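You operate a simulated robot arm through the tools that you are given. There is no shell and no other tool.

Carry out the task below with a simulated robot arm. There is one attempt and no reset: what you move stays moved.

## Task
Record at least five seconds of camera 2 with the monitor on.
Fine: monitor on, then to camera 2, then record in one go on the black box; then stop the recording.

The check looks at the end state, three seconds after you hand in, the way a careful person would. Anything else that was tipped, shoved, dropped, spilled or broken makes it a failure.

## Robot
A 6-joint arm with a fingered hand, fixed in place. Base frame: the origin is at the foot of the arm, x ahead of it, y to its left, z up; the work surface is at about z = 850. Units: mm, degrees, N and s.
With the tool pointing down near the work surface it reaches from about 480 to 940 mm from the base axis. Its first joint turns from -166.0 to 166.0 degrees. Payload 5 kg.
The TCP is the grasp point between the finger pads, 43 mm short of the fingertips. In the tool frame z runs along the fingers and y along their closing line. The gripper opens to 144 mm. The gripper's body begins 50 mm behind the TCP. The gripper is a hand of 5 fingers: y runs from the thumb to the fingers, the wrist lies at [-21, -133, -233] in the tool frame.
Orientation is that of the tool frame in the base frame, as a unit quaternion [x, y, z, w]. With the fingers straight down and the wrist toward the robot, the tool's x, y and z point along [0, 1, 0], [1, 0, 0] and [0, 0, -1] of the base frame.

## Interface
- The arm moves only by the tool step_arm. Its argument "rows" is a list that holds one entry, the list of rows, each a list of 6 numbers: the shift along the base's x, y, z in units of 30 mm (1.0 is 30 mm), then the turn, a rotation vector about the base's x, y, z in units of 4 degrees (1.0 is 4 degrees). In form: [[[tx, ty, tz, ax, ay, az], ...]]. A call has 1 to 20 rows; each row shifts and turns the commanded pose from where the row before left it. A call with a number of a shift or a turn outside -1 to 1 is refused whole. Each row takes 0.2 s and may step no farther than 50 mm and 8.6 degrees from the row before; otherwise, the whole call is refused. A pose out of reach is approached as far as the arm can. The call stops where the force on the tool passes 40 N (or 10 N more than at its start, if that is more) or the arm is blocked; 0.2 s more then pass. In this call time passes only in rows, and 0.2 s behind the last. The reply holds the time, the measured pose of the TCP, the force on the tool along the base axes, the opening and the grip force, in the units named above and with some noise, with the torque about the TCP (base axes, N m) and any sound that the robot's microphone picked up.
- Cameras (640 x 400 px; columns grow to the right, rows downward): "scene" is fixed at [399.9, -665.4, 1353.2]; the picture's right is [0.98, 0.20, 0.00], its down [0.08, -0.37, -0.92] and it looks along [-0.19, 0.91, -0.38] (base axes); focal length 312 px, centre (320, 200). "wrist" rides on the gripper at [86, -108, -168] in the tool frame; the picture's right is [-0.80, 0.28, -0.53], its down [-0.54, -0.73, 0.42] and it looks along [-0.27, 0.63, 0.73] (tool axes); focal length 275 px, centre (320, 200). There is no depth. A picture from a camera that has moved, and an enlarged one, comes with that camera's place and axes in the base frame and with its lens. The place of the scene camera against the robot may be out by one fixed shift of up to 25 mm in any direction.
- get_image(camera): a new picture of that camera. No time passes.
- slide_trunk(by): slides the trunk up (or, below 0, down) by that many mm; the arm rides with it, the base frame stays. It gives what a move gives, with no picture.
- move_fingers(index, middle, ring, little, thumb_bend, thumb_turn): sets how far each is bent, from 0 (flat) to 1 (curled in); at 0.3 the hand is open as for a grip, at 0.7 the pads meet at the TCP. One left out holds its place. A second passes; each finger stops where it meets its share of the squeeze, and holds until it gets a number again. It is the only way to open and close the hand. It gives what a move gives, with no picture; readings hold the bend of each and the force on index, middle, ring, little, thumb and palm. thumb_turn goes from beside the hand (0) to across from the fingers (1), as for a grip.
- zoom(camera, box): a new picture of the part [left, top, right, bottom] of that camera's present view, enlarged. No time passes.
- sign_off(): hands the job in; it is judged then, once.

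Places have to be worked out from the pictures, the camera data and where the tool is seen. Open the gripper and draw the arm clear of the work before you hand the job in, unless the task says otherwise.

The tools are called after ">>>" as name(argument=value, ...) on one line, values as JSON. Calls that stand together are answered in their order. step_arm: Moves the arm, as the interface text tells. Its arguments: {"type":"object","properties":{"rows":{"type":"array","items":{"type":"array","items":{"type":"array","items":{"type":"number"}}}}},"required":["rows"]} The other tools are called the same way: slide_trunk (by) slides the trunk up or down; move_fingers (index, middle, ring, little, thumb_bend, thumb_turn) moves the fingers one by one; get_image (camera) takes a picture; zoom (camera, box) takes an enlarged picture of a part of a camera's view; sign_off () hands the job in.

At the start:

```text
time_s: 0.0
tool_pos: [171.8, 590.8, 1067.7]
orientation: [0.707, 0.707, 0.0, 0.0]
force: [0.6, -0.5, 0.3]
moment: [-0.01, 0.0, 0.0]
finger_gap: 143.5
grasp_force: 0.1
shape: jaw
bend: [0.3, 0.3, 0.3, 0.3, 0.3, 0.98]
finger forces: [0.0, 0.0, 0.1, 0.1, 0.1, 0.0]
trunk travel left (down, up): [-475.0, 115.0]
```

scene: 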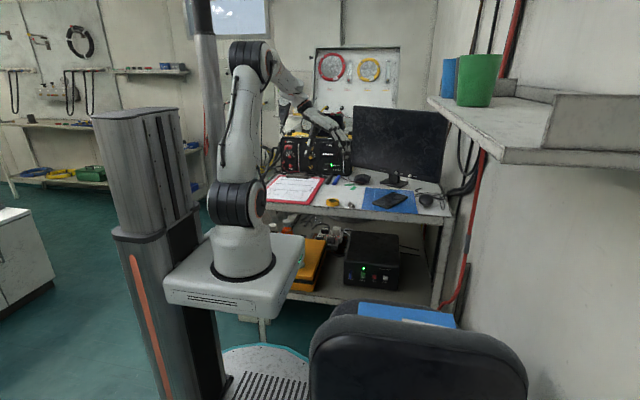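
wrist: 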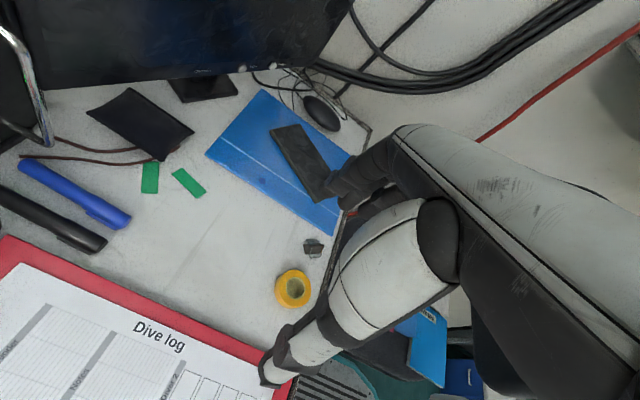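

I start by looking closely at the workplace: the monitor, the black box on the shelf under the bench and the black case on the bench.

>>> zoom(camera="scene", box=[250, 80, 470, 220])

>>> zoom(camera="scene", box=[320, 215, 440, 300])

>>> zoom(camera="wrist", box=[0, 0, 320, 200])

```text
2.86 times, centred on (360, 150) of scene
camera zoom: at [399.9, -665.4, 1353.2], right [0.98, 0.2, 0.0], down [0.08, -0.37, -0.92], along [-0.19, 0.91, -0.38], focal length 890 px, centre (206, 343)
```

zoom: 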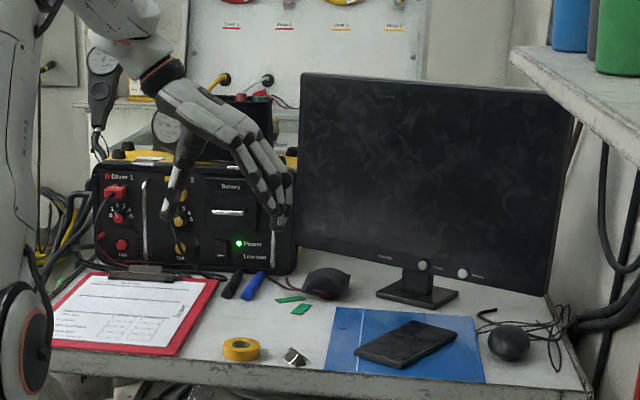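

```text
4.71 times, centred on (380, 258) of scene
camera zoom: at [399.9, -665.4, 1353.2], right [0.98, 0.2, 0.0], down [0.08, -0.37, -0.92], along [-0.19, 0.91, -0.38], focal length 1467 px, centre (38, -71)
```

zoom: 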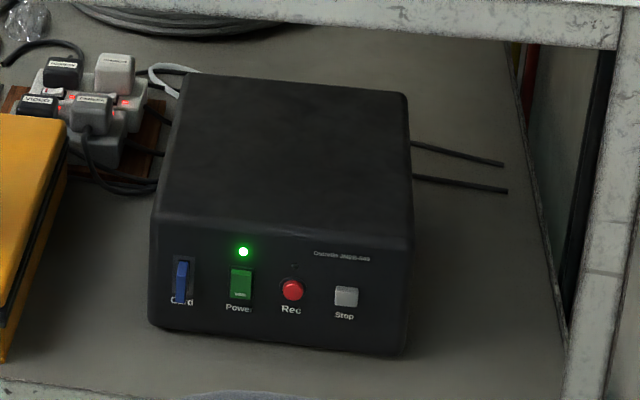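

```text
2.00 times, centred on (160, 100) of wrist
camera zoom: at [63.5, 677.7, 1235.0], right [0.28, -0.8, 0.53], down [-0.73, -0.54, -0.42], along [0.63, -0.27, -0.73], focal length 551 px, centre (640, 400)
```

zoom: 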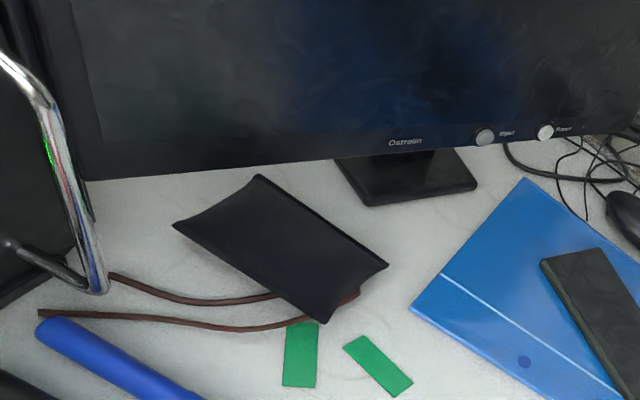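

The monitor has two round buttons (Input, Power) on its lower bezel; the recorder has Card, Power, Rec and Stop. I zoom closer on labels and the dive log before moving.

>>> zoom(camera="scene", box=[345, 255, 410, 295])

>>> zoom(camera="scene", box=[370, 155, 430, 192])

>>> zoom(camera="scene", box=[315, 220, 355, 245])

>>> zoom(camera="wrist", box=[0, 240, 280, 400])

>>> zoom(camera="wrist", box=[190, 30, 350, 130])

>>> zoom(camera="scene", box=[270, 130, 360, 186])

```text
9.85 times, centred on (378, 275) of scene
camera zoom: at [399.9, -665.4, 1353.2], right [0.98, 0.2, 0.0], down [0.08, -0.37, -0.92], along [-0.19, 0.91, -0.38], focal length 3069 px, centre (-246, -538)
```

zoom: 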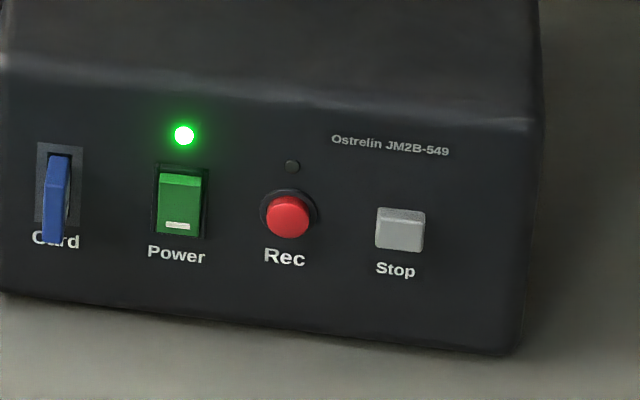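

```text
10.67 times, centred on (400, 174) of scene
camera zoom: at [399.9, -665.4, 1353.2], right [0.98, 0.2, 0.0], down [0.08, -0.37, -0.92], along [-0.19, 0.91, -0.38], focal length 3325 px, centre (-533, 483)
```

zoom: 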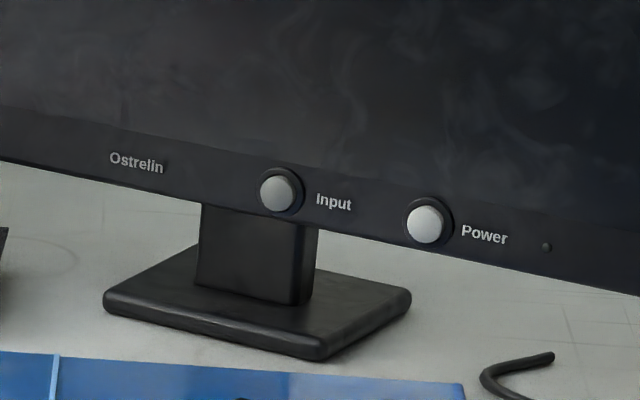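

```text
16.00 times, centred on (335, 232) of scene
camera zoom: at [399.9, -665.4, 1353.2], right [0.98, 0.2, 0.0], down [0.08, -0.37, -0.92], along [-0.19, 0.91, -0.38], focal length 4987 px, centre (80, -320)
```

zoom: 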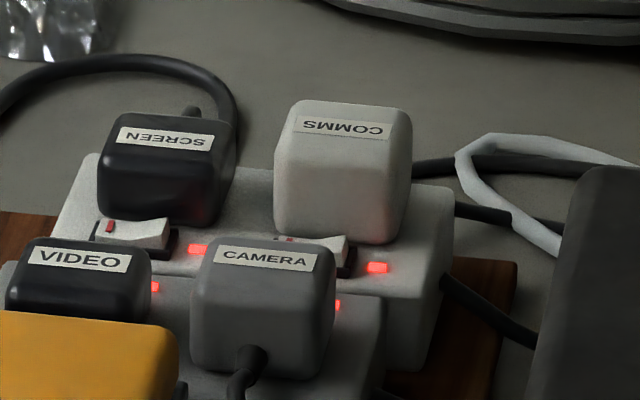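

```text
2.29 times, centred on (140, 320) of wrist
camera zoom: at [63.5, 677.7, 1235.0], right [0.28, -0.8, 0.53], down [-0.73, -0.54, -0.42], along [0.63, -0.27, -0.73], focal length 629 px, centre (731, -74)
```

zoom: 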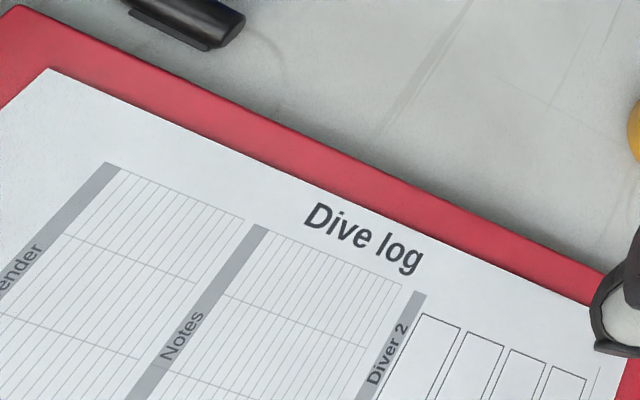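

```text
4.00 times, centred on (270, 80) of wrist
camera zoom: at [63.5, 677.7, 1235.0], right [0.28, -0.8, 0.53], down [-0.73, -0.54, -0.42], along [0.63, -0.27, -0.73], focal length 1101 px, centre (520, 680)
```

zoom: 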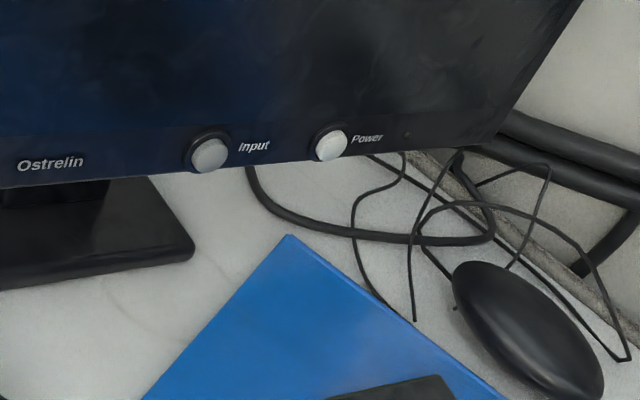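

```text
7.11 times, centred on (315, 158) of scene
camera zoom: at [399.9, -665.4, 1353.2], right [0.98, 0.2, 0.0], down [0.08, -0.37, -0.92], along [-0.19, 0.91, -0.38], focal length 2216 px, centre (356, 499)
```

zoom: 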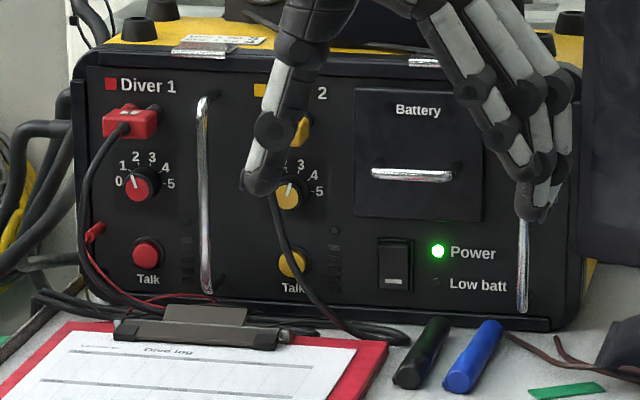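

The monitor's Input/Power buttons triangulate to roughly (461,772,930) and (523,742,930), with the face turned toward about (-0.44,-0.9); the recorder sits on the lower shelf. The hand is in free space above the bench, so I shape it for pointing: index flat, the other fingers curled.

>>> move_fingers(index=0, middle=1, ring=1, little=1)

>>> get_image(camera="wrist")

>>> zoom(camera="scene", box=[200, 40, 380, 155])

```text
time_s: 1.0
tool_pos: [171.9, 591.1, 1068.1]
orientation: [0.707, 0.707, 0.001, 0.001]
force: [-0.8, -0.4, 0.0]
moment: [0.0, 0.03, -0.05]
finger_gap: 207.8
grasp_force: 0.1
shape: fingers
bend: [0.0, 1.0, 1.0, 1.0, 0.3, 0.98]
finger forces: [0.0, 0.0, 0.0, 0.0, 0.0, 0.0]
trunk travel left (down, up): [-475.0, 115.0]
```

```text
taken
camera wrist: at [63.5, 677.7, 1235.0], right [0.28, -0.8, 0.53], down [-0.73, -0.54, -0.42], along [0.63, -0.27, -0.73], focal length 275 px, centre (320, 200)
```

wrist: 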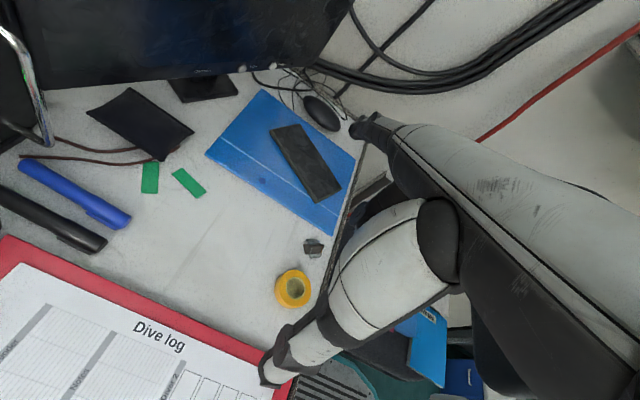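

```text
3.48 times, centred on (290, 98) of scene
camera zoom: at [399.9, -665.4, 1353.2], right [0.98, 0.2, 0.0], down [0.08, -0.37, -0.92], along [-0.19, 0.91, -0.38], focal length 1084 px, centre (424, 556)
```

zoom: 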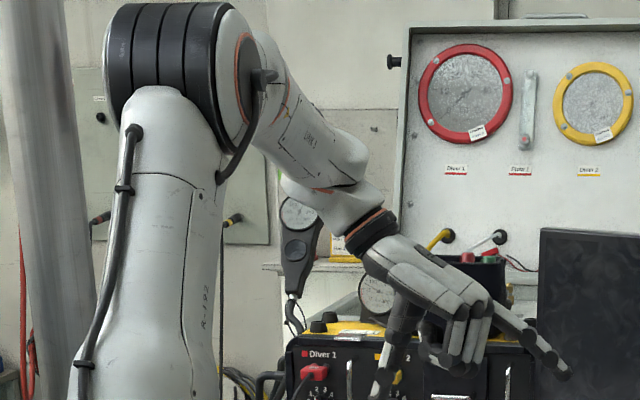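

The flat index points about (0, 0.77, 0.64) in tool axes, with its tip near tool [22, 128, -17]. The thumb still hangs below the palm, so I swing it beside the hand and look again.

>>> move_fingers(thumb_turn=0, thumb_bend=0.6)

>>> get_image(camera="wrist")

>>> zoom(camera="scene", box=[270, 80, 390, 155])

```text
time_s: 2.0
tool_pos: [172.1, 591.7, 1068.5]
orientation: [0.707, 0.707, -0.001, 0.0]
force: [-0.9, -1.1, 0.6]
moment: [0.01, 0.01, 0.0]
finger_gap: 171.5
grasp_force: 0.0
shape: fingers
bend: [0.0, 1.0, 1.0, 1.0, 0.6, 0.0]
finger forces: [0.0, 0.1, 0.0, 0.1, 0.0, 0.0]
trunk travel left (down, up): [-475.0, 115.0]
```

```text
taken
camera wrist: at [63.5, 677.7, 1235.0], right [0.28, -0.8, 0.53], down [-0.73, -0.54, -0.42], along [0.63, -0.27, -0.73], focal length 275 px, centre (320, 200)
```

wrist: 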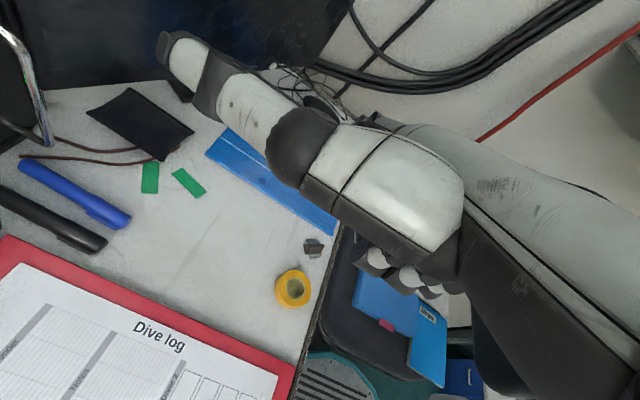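

```text
5.33 times, centred on (330, 118) of scene
camera zoom: at [399.9, -665.4, 1353.2], right [0.98, 0.2, 0.0], down [0.08, -0.37, -0.92], along [-0.19, 0.91, -0.38], focal length 1662 px, centre (267, 640)
```

zoom: 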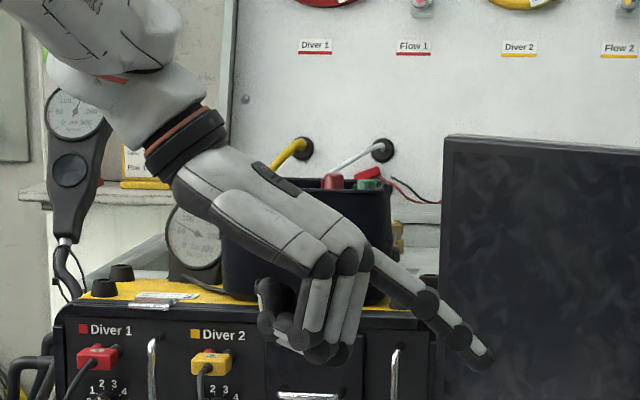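

The thumb now sticks out to the side and covers the index tip in the wrist view. I try it fully bent to see if it folds out of the way.

>>> move_fingers(thumb_turn=0.6, thumb_bend=1)

>>> get_image(camera="wrist")

>>> zoom(camera="scene", box=[270, 80, 390, 155])

```text
time_s: 3.0
tool_pos: [172.3, 591.3, 1066.8]
orientation: [0.707, 0.707, -0.001, 0.0]
force: [0.0, 0.8, 0.0]
moment: [0.02, -0.01, 0.0]
finger_gap: 74.4
grasp_force: 0.1
shape: fingers
bend: [0.0, 1.0, 1.0, 1.0, 1.0, 0.61]
finger forces: [0.0, 0.0, 0.0, 0.1, 0.1, 0.0]
trunk travel left (down, up): [-475.0, 115.0]
```

```text
taken
camera wrist: at [63.5, 677.7, 1235.0], right [0.28, -0.8, 0.53], down [-0.73, -0.54, -0.42], along [0.63, -0.27, -0.73], focal length 275 px, centre (320, 200)
```

wrist: 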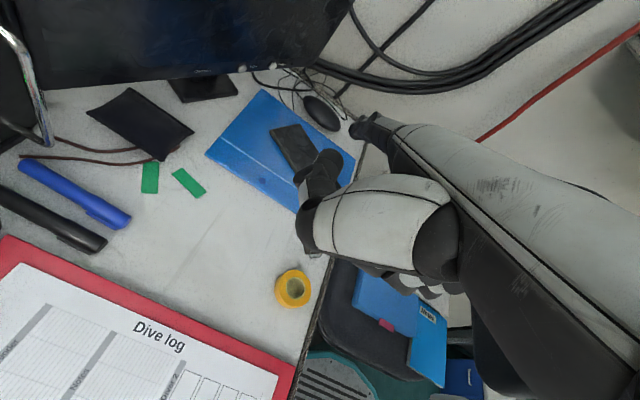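

```text
5.33 times, centred on (330, 118) of scene
camera zoom: at [399.9, -665.4, 1353.2], right [0.98, 0.2, 0.0], down [0.08, -0.37, -0.92], along [-0.19, 0.91, -0.38], focal length 1662 px, centre (267, 640)
```

zoom: 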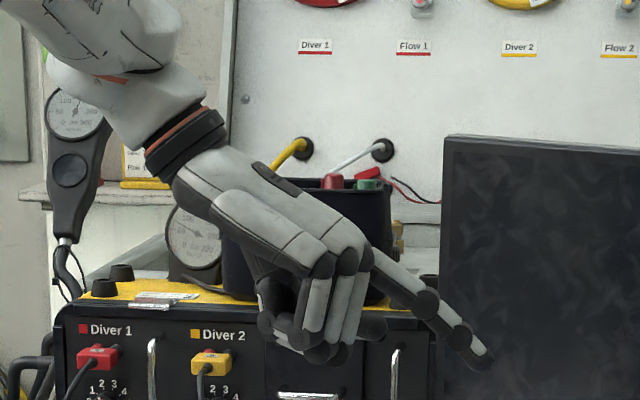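

The thumb is now folded away and the index tip is clear (wrist pixel ≈ 358,127). I now raise the pointing direction by about 15° and start to yaw toward the monitor while shifting to the right, staying high and clear of the monitor face.

>>> step_arm(rows=[[[0.455, -0.2, -0.05, 0, -0.94, 0], [0.455, -0.2, -0.05, 0, -0.94, 0], [0.455, -0.2, -0.05, 0, -0.94, 0], [0.455, -0.2, -0.05, 0, -0.94, 0], [0.455, -0.1, -0.05, 0, 0, 1], [0.455, -0.1, -0.05, 0, 0, 1], [0.455, -0.1, -0.05, 0, 0, 1], [0.455, -0.1, -0.05, 0, 0, 1], [0.455, -0.1, -0.05, 0, 0, 1], [0.455, -0.1, -0.05, 0, 0, 1]]])

>>> get_image(camera="scene")

>>> get_image(camera="wrist")

```text
time_s: 5.2
tool_pos: [308.5, 549.1, 1051.3]
orientation: [0.54, 0.831, 0.109, 0.072]
force: [0.2, -0.4, -0.1]
moment: [-0.02, -0.04, 0.0]
finger_gap: 74.3
grasp_force: 0.2
shape: fingers
bend: [0.0, 1.0, 1.0, 1.0, 1.0, 0.61]
finger forces: [0.1, 0.0, 0.1, 0.1, 0.0, 0.0]
trunk travel left (down, up): [-475.0, 115.0]
```

```text
taken
```

scene: 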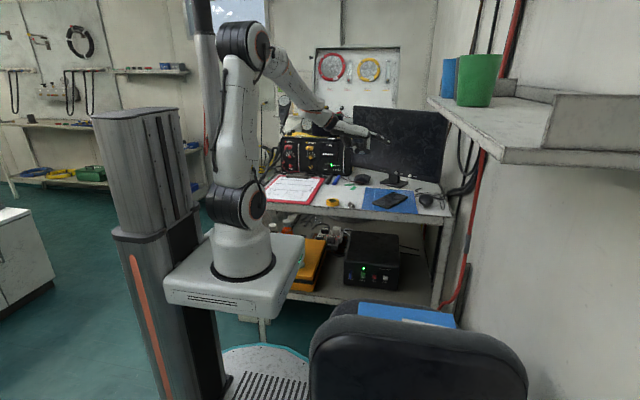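

```text
taken
camera wrist: at [138.7, 567.4, 1185.8], right [0.45, -0.67, 0.59], down [-0.32, -0.74, -0.6], along [0.83, 0.08, -0.54], focal length 275 px, centre (320, 200)
```

wrist: 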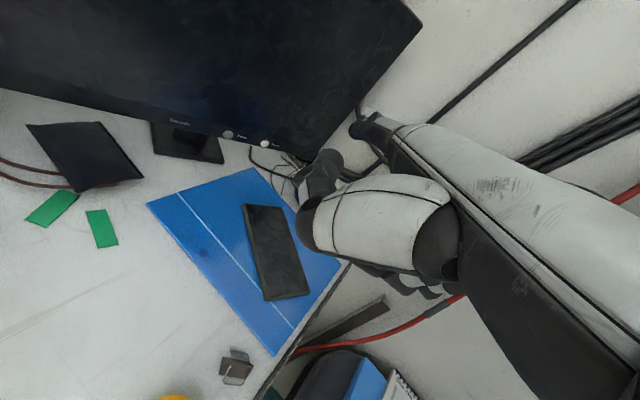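

The hand tracks well, and two wrist views now give the buttons consistently: Input ≈ (460,772,934), Power ≈ (517,741,935), face normal ≈ (-0.48,-0.88). I finish the yaw and come in front of the Power button, still somewhat above it.

>>> step_arm(rows=[[[0.42, -0.01, -0.237, 0, 0, 0.94], [0.42, -0.01, -0.237, 0, 0, 0.94], [0.42, -0.01, -0.237, 0, 0, 0.94], [0.42, -0.01, -0.237, 0, 0, 0.94], [0.42, -0.01, -0.237, 0, 0, 0.94], [0.42, -0.01, -0.237, 0, 0, 0.94], [0.42, -0.01, -0.237, 0, 0, 0.94], [0.42, -0.01, -0.237, 0, 0, 0.94], [0.42, -0.01, -0.237, 0, 0, 0.94], [0.42, -0.01, -0.237, 0, 0, 0.94]]])

>>> get_image(camera="wrist")

>>> zoom(camera="scene", box=[320, 90, 460, 220])

```text
time_s: 7.4
tool_pos: [435.2, 546.7, 979.6]
orientation: [0.243, 0.961, 0.126, 0.033]
force: [-1.3, 0.0, -0.3]
moment: [-0.06, -0.01, 0.02]
finger_gap: 74.4
grasp_force: 0.1
shape: fingers
bend: [0.0, 1.0, 1.0, 1.0, 1.0, 0.61]
finger forces: [0.1, 0.1, 0.0, 0.1, 0.0, 0.1]
trunk travel left (down, up): [-475.0, 115.0]
```

```text
taken
camera wrist: at [289.4, 457.5, 1114.3], right [0.77, -0.26, 0.59], down [0.2, -0.78, -0.6], along [0.61, 0.57, -0.55], focal length 275 px, centre (320, 200)
```

wrist: 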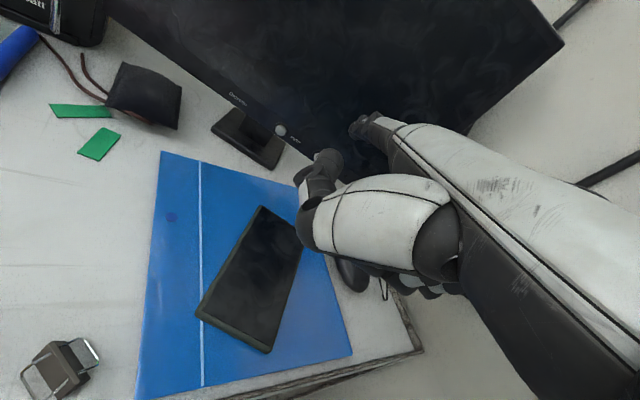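

```text
3.08 times, centred on (390, 155) of scene
camera zoom: at [399.9, -665.4, 1353.2], right [0.98, 0.2, 0.0], down [0.08, -0.37, -0.92], along [-0.19, 0.91, -0.38], focal length 959 px, centre (105, 338)
```

zoom: 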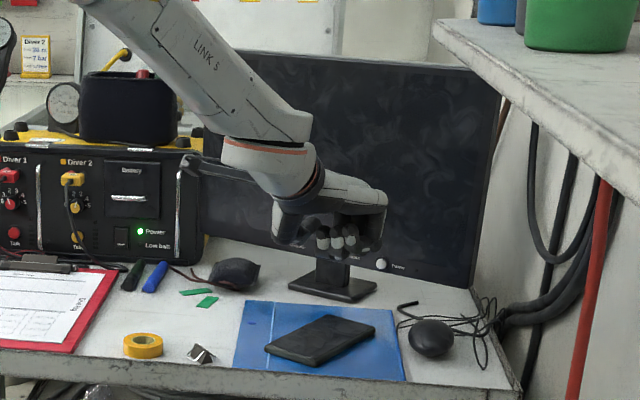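

The hand points at the monitor just above the Power button's height, with the tip about 90 mm in front of the face. I lower straight down to button height and check.

>>> step_arm(rows=[[[0, 0, -0.8, 0, 0, 0], [0, 0, -0.8, 0, 0, 0], [0, 0, -0.8, 0, 0, 0], [0, 0, -0.7, 0, 0, 0]]])

>>> get_image(camera="wrist")

>>> zoom(camera="scene", box=[350, 130, 440, 200])

```text
time_s: 8.4
tool_pos: [435.6, 545.4, 889.0]
orientation: [0.243, 0.961, 0.126, 0.032]
force: [-0.5, -0.1, -0.8]
moment: [0.03, -0.01, -0.04]
finger_gap: 74.3
grasp_force: 0.1
shape: fingers
bend: [0.0, 1.0, 1.0, 1.0, 1.0, 0.61]
finger forces: [0.1, 0.1, 0.1, 0.0, 0.0, 0.0]
trunk travel left (down, up): [-475.0, 115.0]
```

```text
taken
camera wrist: at [289.1, 456.5, 1022.7], right [0.76, -0.26, 0.59], down [0.2, -0.78, -0.6], along [0.61, 0.57, -0.54], focal length 275 px, centre (320, 200)
```

wrist: 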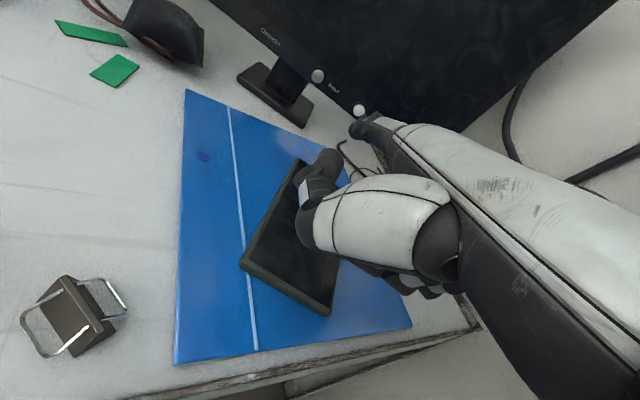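

```text
5.71 times, centred on (395, 165) of scene
camera zoom: at [399.9, -665.4, 1353.2], right [0.98, 0.2, 0.0], down [0.08, -0.37, -0.92], along [-0.19, 0.91, -0.38], focal length 1781 px, centre (-109, 400)
```

zoom: 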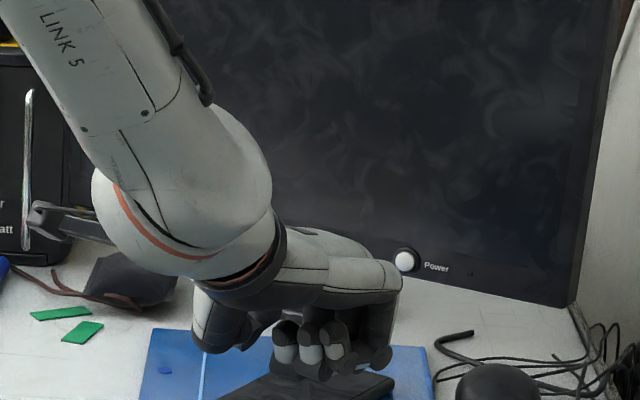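

The Power button is visible right beyond the fingertip in the wrist view. I zoom in there for a precise bearing of tip and button.

>>> zoom(camera="wrist", box=[290, 50, 450, 150])

```text
4.00 times, centred on (370, 100) of wrist
camera zoom: at [289.1, 456.5, 1022.7], right [0.76, -0.26, 0.59], down [0.2, -0.78, -0.6], along [0.61, 0.57, -0.54], focal length 1101 px, centre (120, 600)
```

zoom: 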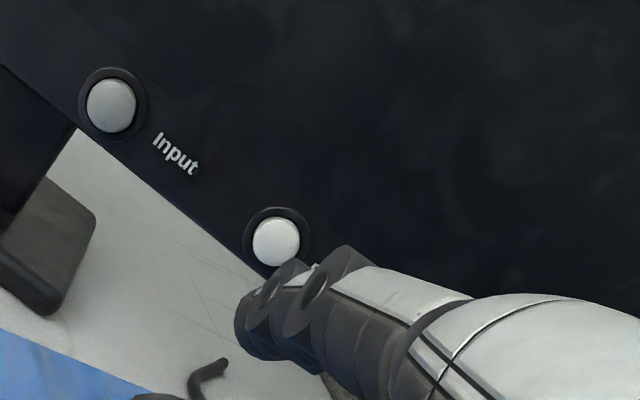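

Refined triangulation: Power ≈ (530,743,927), Input ≈ (469,774,927), push direction ≈ (0.46,0.89,0). My fingertip estimate is ≈ (470,657,938), so I move about 80 mm forward, 13 mm right and 10 mm down, stopping well short of contact.

>>> step_arm(rows=[[[0.403, 0.542, -0.086, 0, 0, 0], [0.403, 0.542, -0.086, 0, 0, 0], [0.403, 0.542, -0.086, 0, 0, 0], [0.403, 0.542, -0.086, 0, 0, 0]]])

>>> zoom(camera="wrist", box=[290, 50, 450, 150])

>>> zoom(camera="scene", box=[370, 140, 430, 190])

```text
time_s: 9.4
tool_pos: [483.1, 610.4, 879.9]
orientation: [0.244, 0.961, 0.126, 0.033]
force: [-5.6, -8.2, 2.8]
moment: [0.68, -0.32, 0.21]
finger_gap: 73.0
grasp_force: 5.3
shape: fingers
bend: [0.0, 1.0, 1.0, 1.0, 1.0, 0.61]
finger forces: [9.7, 0.0, 0.0, 0.1, 0.0, 0.1]
trunk travel left (down, up): [-475.0, 115.0]
heard: click
```

```text
4.00 times, centred on (370, 100) of wrist
camera zoom: at [337.2, 520.8, 1012.7], right [0.77, -0.26, 0.59], down [0.19, -0.78, -0.6], along [0.61, 0.57, -0.54], focal length 1101 px, centre (120, 600)
```

zoom: 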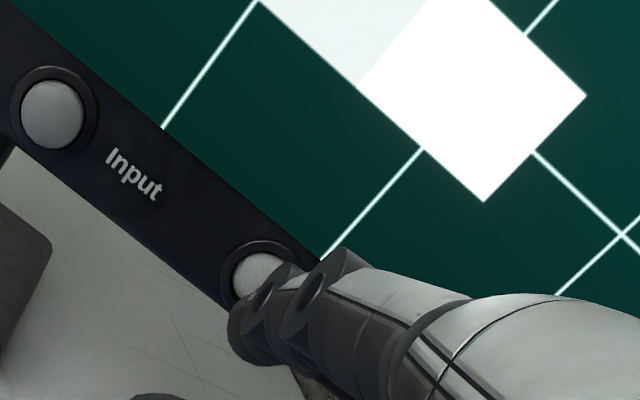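

```text
8.00 times, centred on (400, 165) of scene
camera zoom: at [399.9, -665.4, 1353.2], right [0.98, 0.2, 0.0], down [0.08, -0.37, -0.92], along [-0.19, 0.91, -0.38], focal length 2494 px, centre (-320, 480)
```

zoom: 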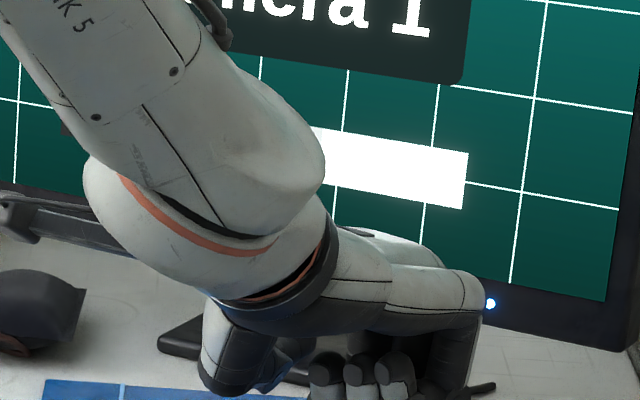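

The fingertip already reached the button: there was a click, about 10 N, and the monitor is lit showing "Camera 1". I back off straight along the normal and check that the monitor stays on and didn't shift.

>>> step_arm(rows=[[[-0.307, -0.592, 0, 0, 0, 0], [-0.307, -0.592, 0, 0, 0, 0], [-0.307, -0.592, 0, 0, 0, 0]]])

>>> get_image(camera="wrist")

>>> zoom(camera="wrist", box=[290, 50, 450, 150])

>>> zoom(camera="scene", box=[330, 90, 460, 220])

```text
time_s: 10.2
tool_pos: [454.8, 558.2, 879.0]
orientation: [0.244, 0.961, 0.127, 0.033]
force: [0.1, -0.4, -0.4]
moment: [-0.03, 0.0, -0.01]
finger_gap: 74.2
grasp_force: 0.0
shape: fingers
bend: [0.0, 1.0, 1.0, 1.0, 1.0, 0.61]
finger forces: [0.0, 0.0, 0.0, 0.0, 0.0, 0.1]
trunk travel left (down, up): [-475.0, 115.0]
```

```text
taken
camera wrist: at [309.6, 468.5, 1012.4], right [0.77, -0.26, 0.59], down [0.2, -0.78, -0.6], along [0.61, 0.57, -0.54], focal length 275 px, centre (320, 200)
```

wrist: 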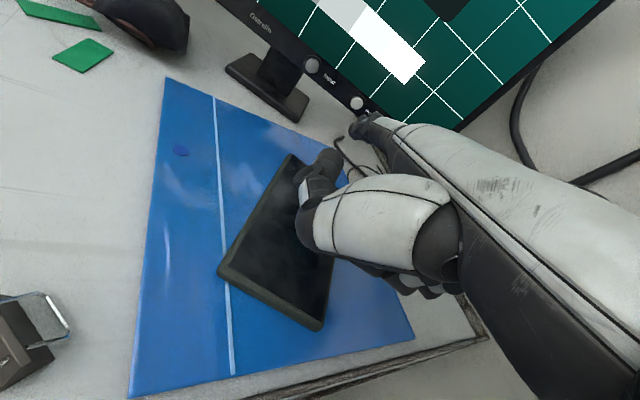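

```text
4.00 times, centred on (370, 100) of wrist
camera zoom: at [309.6, 468.5, 1012.4], right [0.77, -0.26, 0.59], down [0.2, -0.78, -0.6], along [0.61, 0.57, -0.54], focal length 1101 px, centre (120, 600)
```

zoom: 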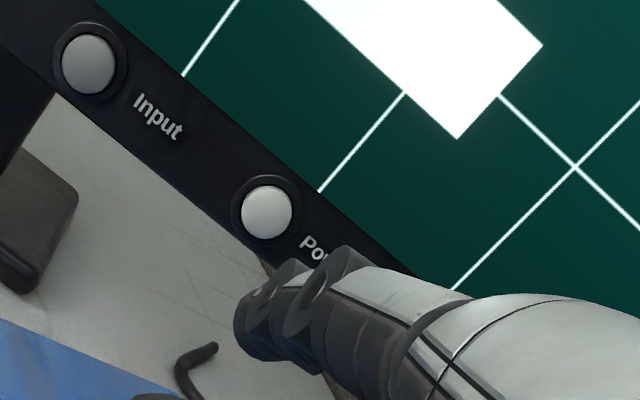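

```text
3.08 times, centred on (395, 155) of scene
camera zoom: at [399.9, -665.4, 1353.2], right [0.98, 0.2, 0.0], down [0.08, -0.37, -0.92], along [-0.19, 0.91, -0.38], focal length 959 px, centre (89, 338)
```

zoom: 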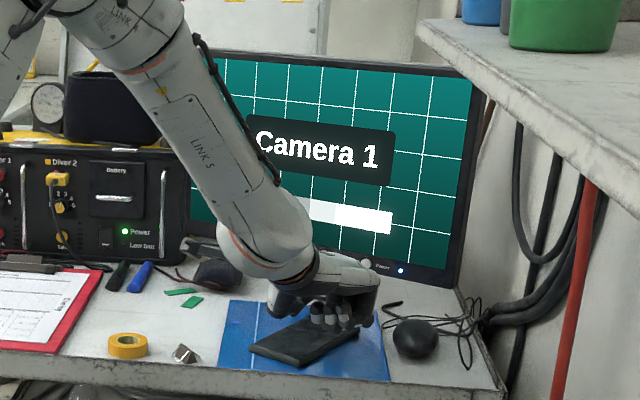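

Monitor is on and stands as before, showing Camera 1. Now I shift sideways by the Power→Input spacing (-60.4, +31.4) at the same standoff; Input should then appear where Power is now in the view (≈266,212 in the zoom).

>>> step_arm(rows=[[[-0.671, 0.349, 0, 0, 0, 0], [-0.671, 0.349, 0, 0, 0, 0], [-0.671, 0.349, 0, 0, 0, 0]]])

>>> zoom(camera="wrist", box=[290, 50, 450, 150])

```text
time_s: 11.0
tool_pos: [394.1, 589.7, 880.0]
orientation: [0.243, 0.961, 0.127, 0.032]
force: [0.5, -0.8, 0.5]
moment: [0.03, 0.0, 0.03]
finger_gap: 74.3
grasp_force: 0.0
shape: fingers
bend: [0.0, 1.0, 1.0, 1.0, 1.0, 0.61]
finger forces: [0.1, 0.0, 0.1, 0.0, 0.0, 0.0]
trunk travel left (down, up): [-475.0, 115.0]
```

```text
4.00 times, centred on (370, 100) of wrist
camera zoom: at [248.9, 499.4, 1012.3], right [0.76, -0.26, 0.59], down [0.2, -0.78, -0.6], along [0.61, 0.57, -0.54], focal length 1101 px, centre (120, 600)
```

zoom: 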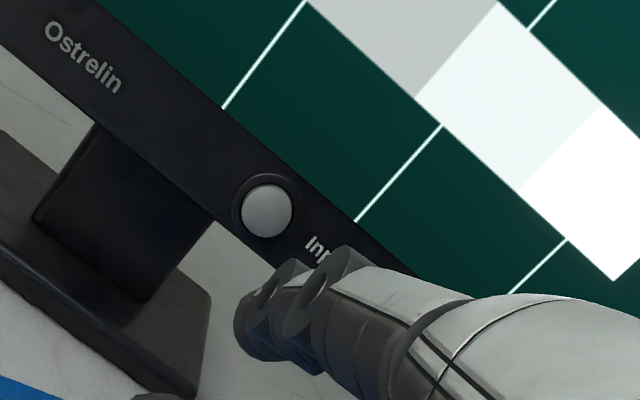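

Input is exactly where Power was. I approach along the push direction by 52 mm of the 60 mm, then finish in small steps.

>>> step_arm(rows=[[[0.307, 0.592, 0, 0, 0, 0], [0.307, 0.592, 0, 0, 0, 0], [0.154, 0.296, 0, 0, 0, 0]]])

```text
time_s: 11.8
tool_pos: [417.6, 634.9, 878.5]
orientation: [0.243, 0.961, 0.126, 0.033]
force: [0.8, -0.5, -1.1]
moment: [-0.01, 0.0, 0.01]
finger_gap: 74.2
grasp_force: 0.0
shape: fingers
bend: [0.0, 1.0, 1.0, 1.0, 1.0, 0.61]
finger forces: [0.1, 0.1, 0.0, 0.0, 0.1, 0.0]
trunk travel left (down, up): [-475.0, 115.0]
```

No contact yet at 50 mm. I go on in small 4 mm steps until the click.

>>> step_arm(rows=[[[0.062, 0.118, 0, 0, 0, 0]]])

```text
time_s: 12.2
tool_pos: [418.2, 637.0, 878.5]
orientation: [0.243, 0.961, 0.127, 0.032]
force: [-1.2, -0.4, -0.3]
moment: [0.0, 0.0, -0.03]
finger_gap: 74.0
grasp_force: 0.1
shape: fingers
bend: [0.0, 1.0, 1.0, 1.0, 1.0, 0.61]
finger forces: [0.4, 0.0, 0.0, 0.0, 0.0, 0.0]
trunk travel left (down, up): [-475.0, 115.0]
```

The index shows the first light touch (0.4 N). Another small step.

>>> step_arm(rows=[[[0.046, 0.089, 0, 0, 0, 0]]])

```text
time_s: 12.6
tool_pos: [421.2, 639.7, 877.5]
orientation: [0.243, 0.961, 0.128, 0.032]
force: [-2.0, -4.5, 1.7]
moment: [0.36, -0.15, 0.04]
finger_gap: 74.2
grasp_force: 2.4
shape: fingers
bend: [0.0, 1.0, 1.0, 1.0, 1.0, 0.61]
finger forces: [4.4, 0.1, 0.0, 0.1, 0.0, 0.0]
trunk travel left (down, up): [-475.0, 115.0]
heard: click
```

The button clicked at about 4.5 N. I back off along the normal and check the picture on the monitor.

>>> step_arm(rows=[[[-0.307, -0.592, 0, 0, 0, 0], [-0.307, -0.592, 0, 0, 0, 0], [-0.307, -0.592, 0, 0, 0, 0]]])

>>> zoom(camera="scene", box=[330, 90, 460, 220])

>>> get_image(camera="wrist")

```text
time_s: 13.4
tool_pos: [394.0, 586.6, 881.0]
orientation: [0.243, 0.961, 0.126, 0.032]
force: [0.0, 0.5, -0.1]
moment: [-0.05, 0.0, 0.02]
finger_gap: 74.3
grasp_force: 0.0
shape: fingers
bend: [0.0, 1.0, 1.0, 1.0, 1.0, 0.61]
finger forces: [0.0, 0.1, 0.0, 0.0, 0.0, 0.0]
trunk travel left (down, up): [-475.0, 115.0]
```

```text
3.08 times, centred on (395, 155) of scene
camera zoom: at [399.9, -665.4, 1353.2], right [0.98, 0.2, 0.0], down [0.08, -0.37, -0.92], along [-0.19, 0.91, -0.38], focal length 959 px, centre (89, 338)
```

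zoom: 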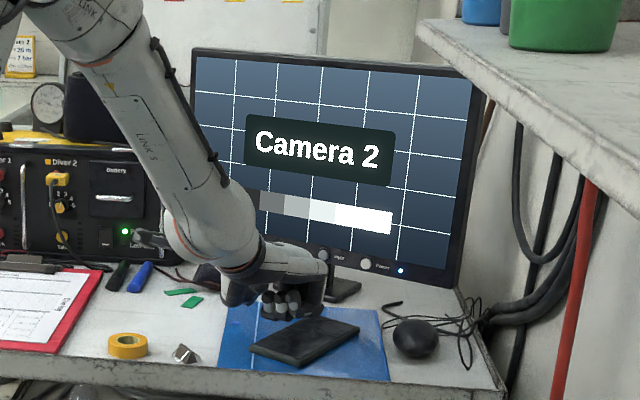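

```text
taken
camera wrist: at [247.7, 496.8, 1012.9], right [0.76, -0.26, 0.59], down [0.2, -0.78, -0.6], along [0.61, 0.57, -0.54], focal length 275 px, centre (320, 200)
```

wrist: 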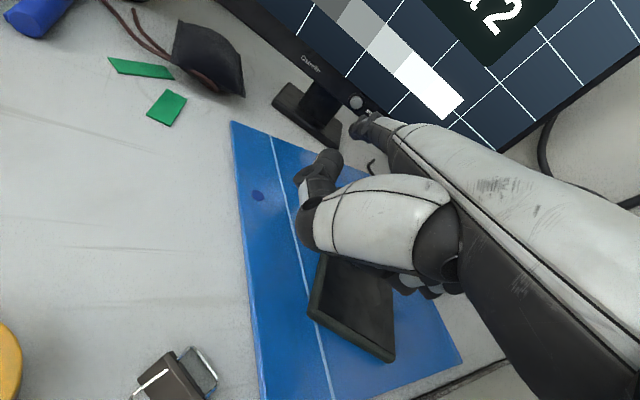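

The monitor now shows "Camera 2" and stands undisturbed. Next I lift off, pitch the finger down again, and pull the arm back out in front of the bench edge while turning the hand to point along +y.

>>> step_arm(rows=[[[0, -0.3, 0.8, -0.827, 0.447, 0], [0, -0.3, 0.8, -0.827, 0.447, 0], [0, -0.3, 0.8, -0.827, 0.447, 0], [0, -0.3, 0.8, -0.827, 0.447, 0], [0.02, -1, 0, 0, 0, 0.79], [0.02, -1, 0, 0, 0, 0.79], [0.02, -1, 0, 0, 0, 0.79], [0.02, -1, 0, 0, 0, 0.79], [0.02, -1, 0, 0, 0, 0.79], [0.02, -1, 0, 0, 0, 0.79], [0.02, -1, 0, 0, 0, 0.79], [0.02, -1, 0, 0, 0, 0.79], [0.02, -1, 0, 0, 0, 0.79]]])

>>> get_image(camera="scene")

>>> get_image(camera="wrist")

```text
time_s: 16.2
tool_pos: [387.3, 301.7, 946.0]
orientation: [-0.016, 0.999, 0.045, -0.018]
force: [-0.1, 0.0, -0.1]
moment: [-0.02, 0.0, -0.01]
finger_gap: 74.4
grasp_force: 0.0
shape: fingers
bend: [0.0, 1.0, 1.0, 1.0, 1.0, 0.61]
finger forces: [0.1, 0.0, 0.1, 0.0, 0.0, 0.1]
out of reach, approached as far as the arm can: row 2, 3
trunk travel left (down, up): [-475.0, 115.0]
```

```text
taken
```

scene: 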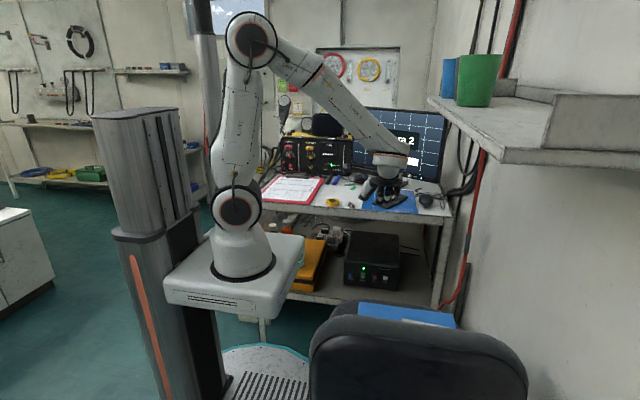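

```text
taken
camera wrist: at [311.4, 176.2, 1105.9], right [0.81, 0.26, 0.53], down [0.55, -0.67, -0.5], along [0.22, 0.7, -0.68], focal length 275 px, centre (320, 200)
```

wrist: 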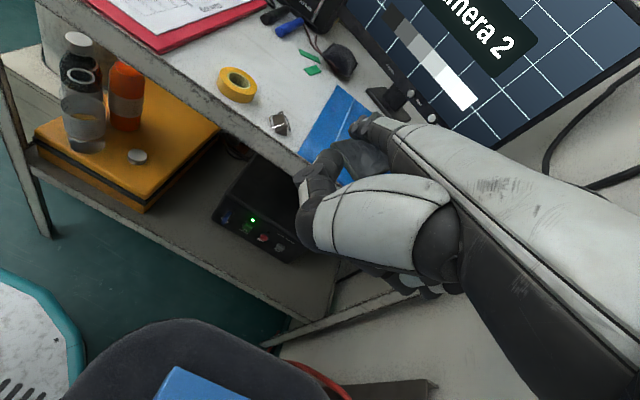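

The recorder, shelf and chair are visible now; the chair seat (front edge roughly y≈320, height uncertain 480–620) lies below my hand, so I must descend with the hand held high. I raise the hand about 150 mm, pull it back 50 mm more from the bench edge (y≈480) and square up the orientation.

>>> step_arm(rows=[[[0.1, -0.33, 1, -0.3, -0.1, -0.1], [0.1, -0.33, 1, -0.3, -0.1, -0.1], [0.1, -0.33, 1, -0.3, -0.1, -0.1], [0.1, -0.33, 1, -0.3, -0.1, -0.1], [0.1, -0.33, 1, -0.3, -0.1, -0.1]]])

>>> get_image(camera="wrist")

>>> get_image(camera="scene")

```text
time_s: 17.4
tool_pos: [402.5, 251.2, 1096.5]
orientation: [0.001, 1.0, -0.008, -0.001]
force: [0.6, -0.1, 0.1]
moment: [0.01, 0.02, 0.01]
finger_gap: 74.4
grasp_force: 0.1
shape: fingers
bend: [0.0, 1.0, 1.0, 1.0, 1.0, 0.61]
finger forces: [0.1, 0.1, 0.0, 0.0, 0.0, 0.0]
trunk travel left (down, up): [-475.0, 115.0]
```

```text
taken
camera wrist: at [316.0, 145.8, 1266.0], right [0.8, 0.29, 0.53], down [0.54, -0.74, -0.41], along [0.27, 0.61, -0.74], focal length 275 px, centre (320, 200)
```

wrist: 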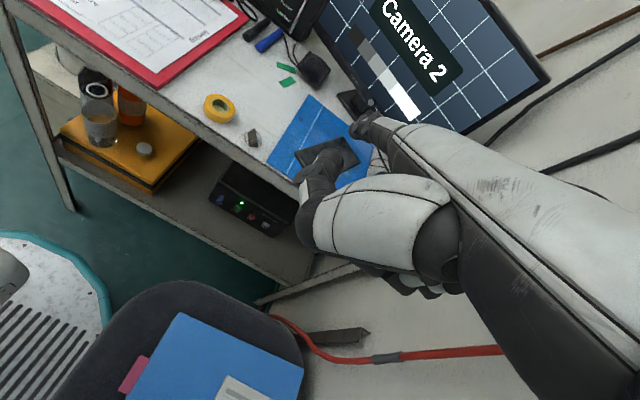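

```text
taken
```

scene: 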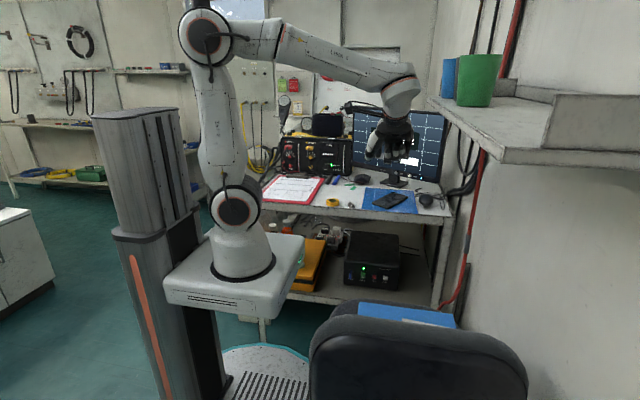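

Combining views, the chair seat's front edge is at about y≈325, z≈565 and its book top near z≈615; at 710 my hand would clear it. The carriage plate's right edge (x≈185) clears the chair's left edge (x≈260). I slide the trunk down in steps, starting with 200 mm.

>>> slide_trunk(by=-200)

>>> get_image(camera="scene")

>>> get_image(camera="wrist")

```text
time_s: 19.6
tool_pos: [402.6, 251.1, 897.5]
orientation: [0.001, 1.0, -0.009, 0.0]
force: [0.6, -0.2, 0.3]
moment: [-0.01, -0.01, 0.01]
finger_gap: 74.5
grasp_force: 0.1
shape: fingers
bend: [0.0, 1.0, 1.0, 1.0, 1.0, 0.61]
finger forces: [0.0, 0.0, 0.0, 0.0, 0.0, 0.0]
trunk travel left (down, up): [-275.0, 315.0]
```

```text
taken
```

scene: 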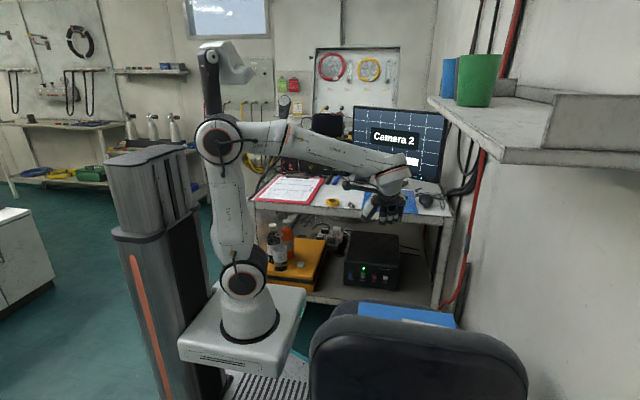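

```text
taken
camera wrist: at [316.1, 145.9, 1065.7], right [0.8, 0.29, 0.53], down [0.54, -0.73, -0.41], along [0.27, 0.61, -0.74], focal length 275 px, centre (320, 200)
```

wrist: 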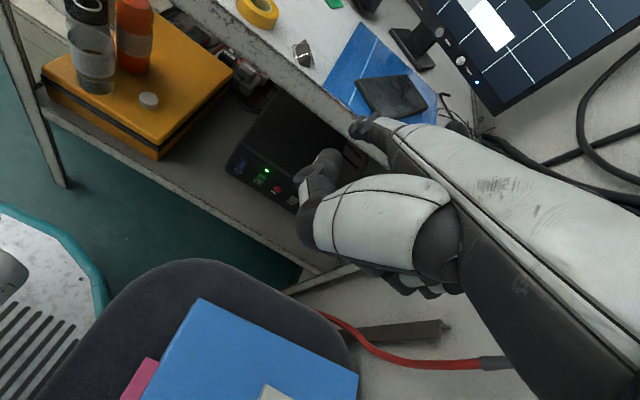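

Pure vertical travel gives a good baseline: the book top is at z≈640 and the seat around 615. I zoom on the recorder from here before sliding further.

>>> zoom(camera="wrist", box=[210, 120, 370, 220])

>>> zoom(camera="scene", box=[330, 220, 430, 310])

```text
4.00 times, centred on (290, 170) of wrist
camera zoom: at [316.1, 145.9, 1065.7], right [0.8, 0.29, 0.53], down [0.54, -0.73, -0.41], along [0.27, 0.61, -0.74], focal length 1101 px, centre (440, 320)
```

zoom: 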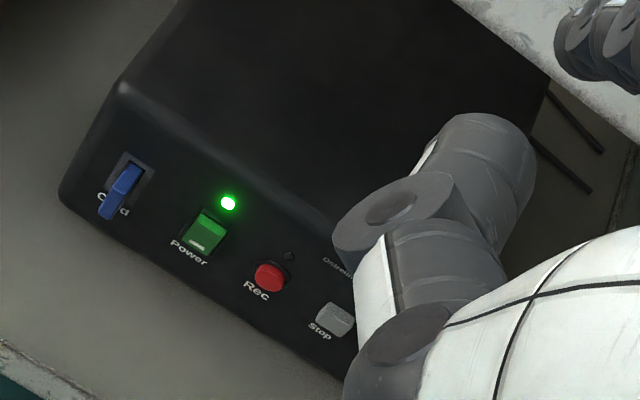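

```text
4.44 times, centred on (380, 265) of scene
camera zoom: at [399.9, -665.4, 1353.2], right [0.98, 0.2, 0.0], down [0.08, -0.37, -0.92], along [-0.19, 0.91, -0.38], focal length 1385 px, centre (53, -89)
```

zoom: 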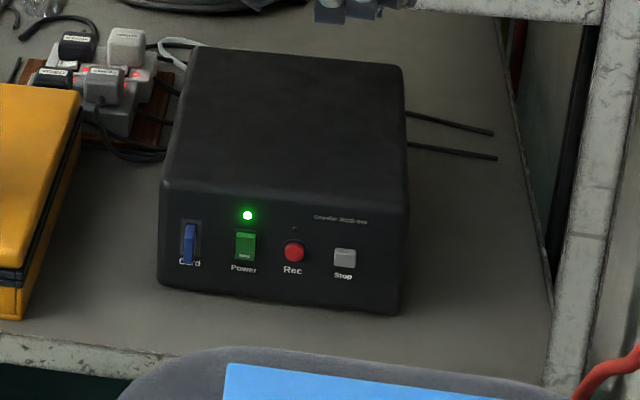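

Recorder's Rec button is about (404,581,484), faces -y. I slide another 140 mm down (hand to z≈757, above the book at 640).

>>> slide_trunk(by=-140)

>>> get_image(camera="wrist")

>>> zoom(camera="wrist", box=[210, 80, 370, 180])

>>> get_image(camera="scene")

```text
time_s: 21.2
tool_pos: [402.8, 251.4, 757.0]
orientation: [0.002, 1.0, -0.009, -0.002]
force: [0.0, 0.2, 0.1]
moment: [-0.01, 0.02, 0.01]
finger_gap: 74.4
grasp_force: 0.1
shape: fingers
bend: [0.0, 1.0, 1.0, 1.0, 1.0, 0.61]
finger forces: [0.0, 0.0, 0.0, 0.0, 0.0, 0.1]
trunk travel left (down, up): [-135.0, 455.0]
```

```text
taken
camera wrist: at [316.2, 145.9, 925.7], right [0.8, 0.29, 0.53], down [0.54, -0.73, -0.41], along [0.27, 0.61, -0.74], focal length 275 px, centre (320, 200)
```

wrist: 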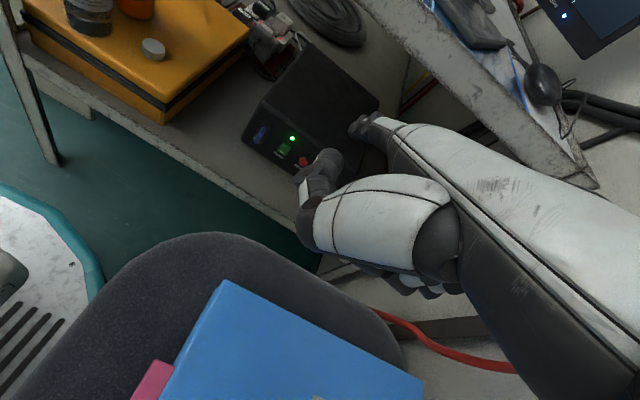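

```text
4.00 times, centred on (290, 130) of wrist
camera zoom: at [316.2, 145.9, 925.7], right [0.8, 0.29, 0.53], down [0.54, -0.73, -0.41], along [0.27, 0.61, -0.74], focal length 1101 px, centre (440, 480)
```

zoom: 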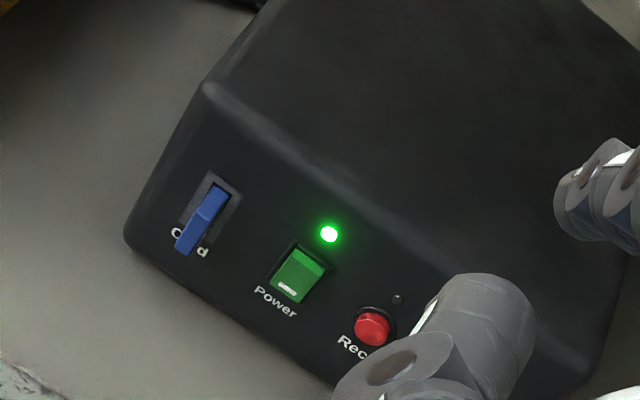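

```text
taken
```

scene: 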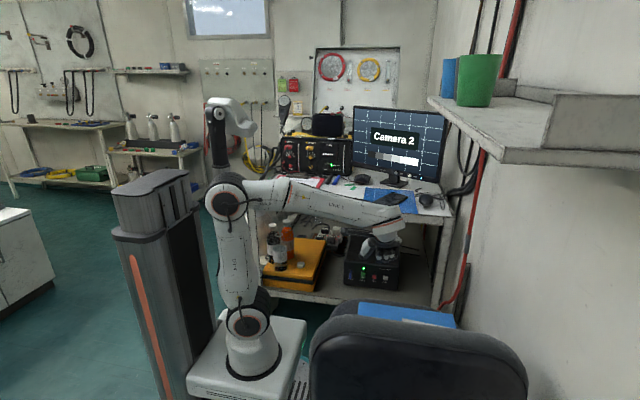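

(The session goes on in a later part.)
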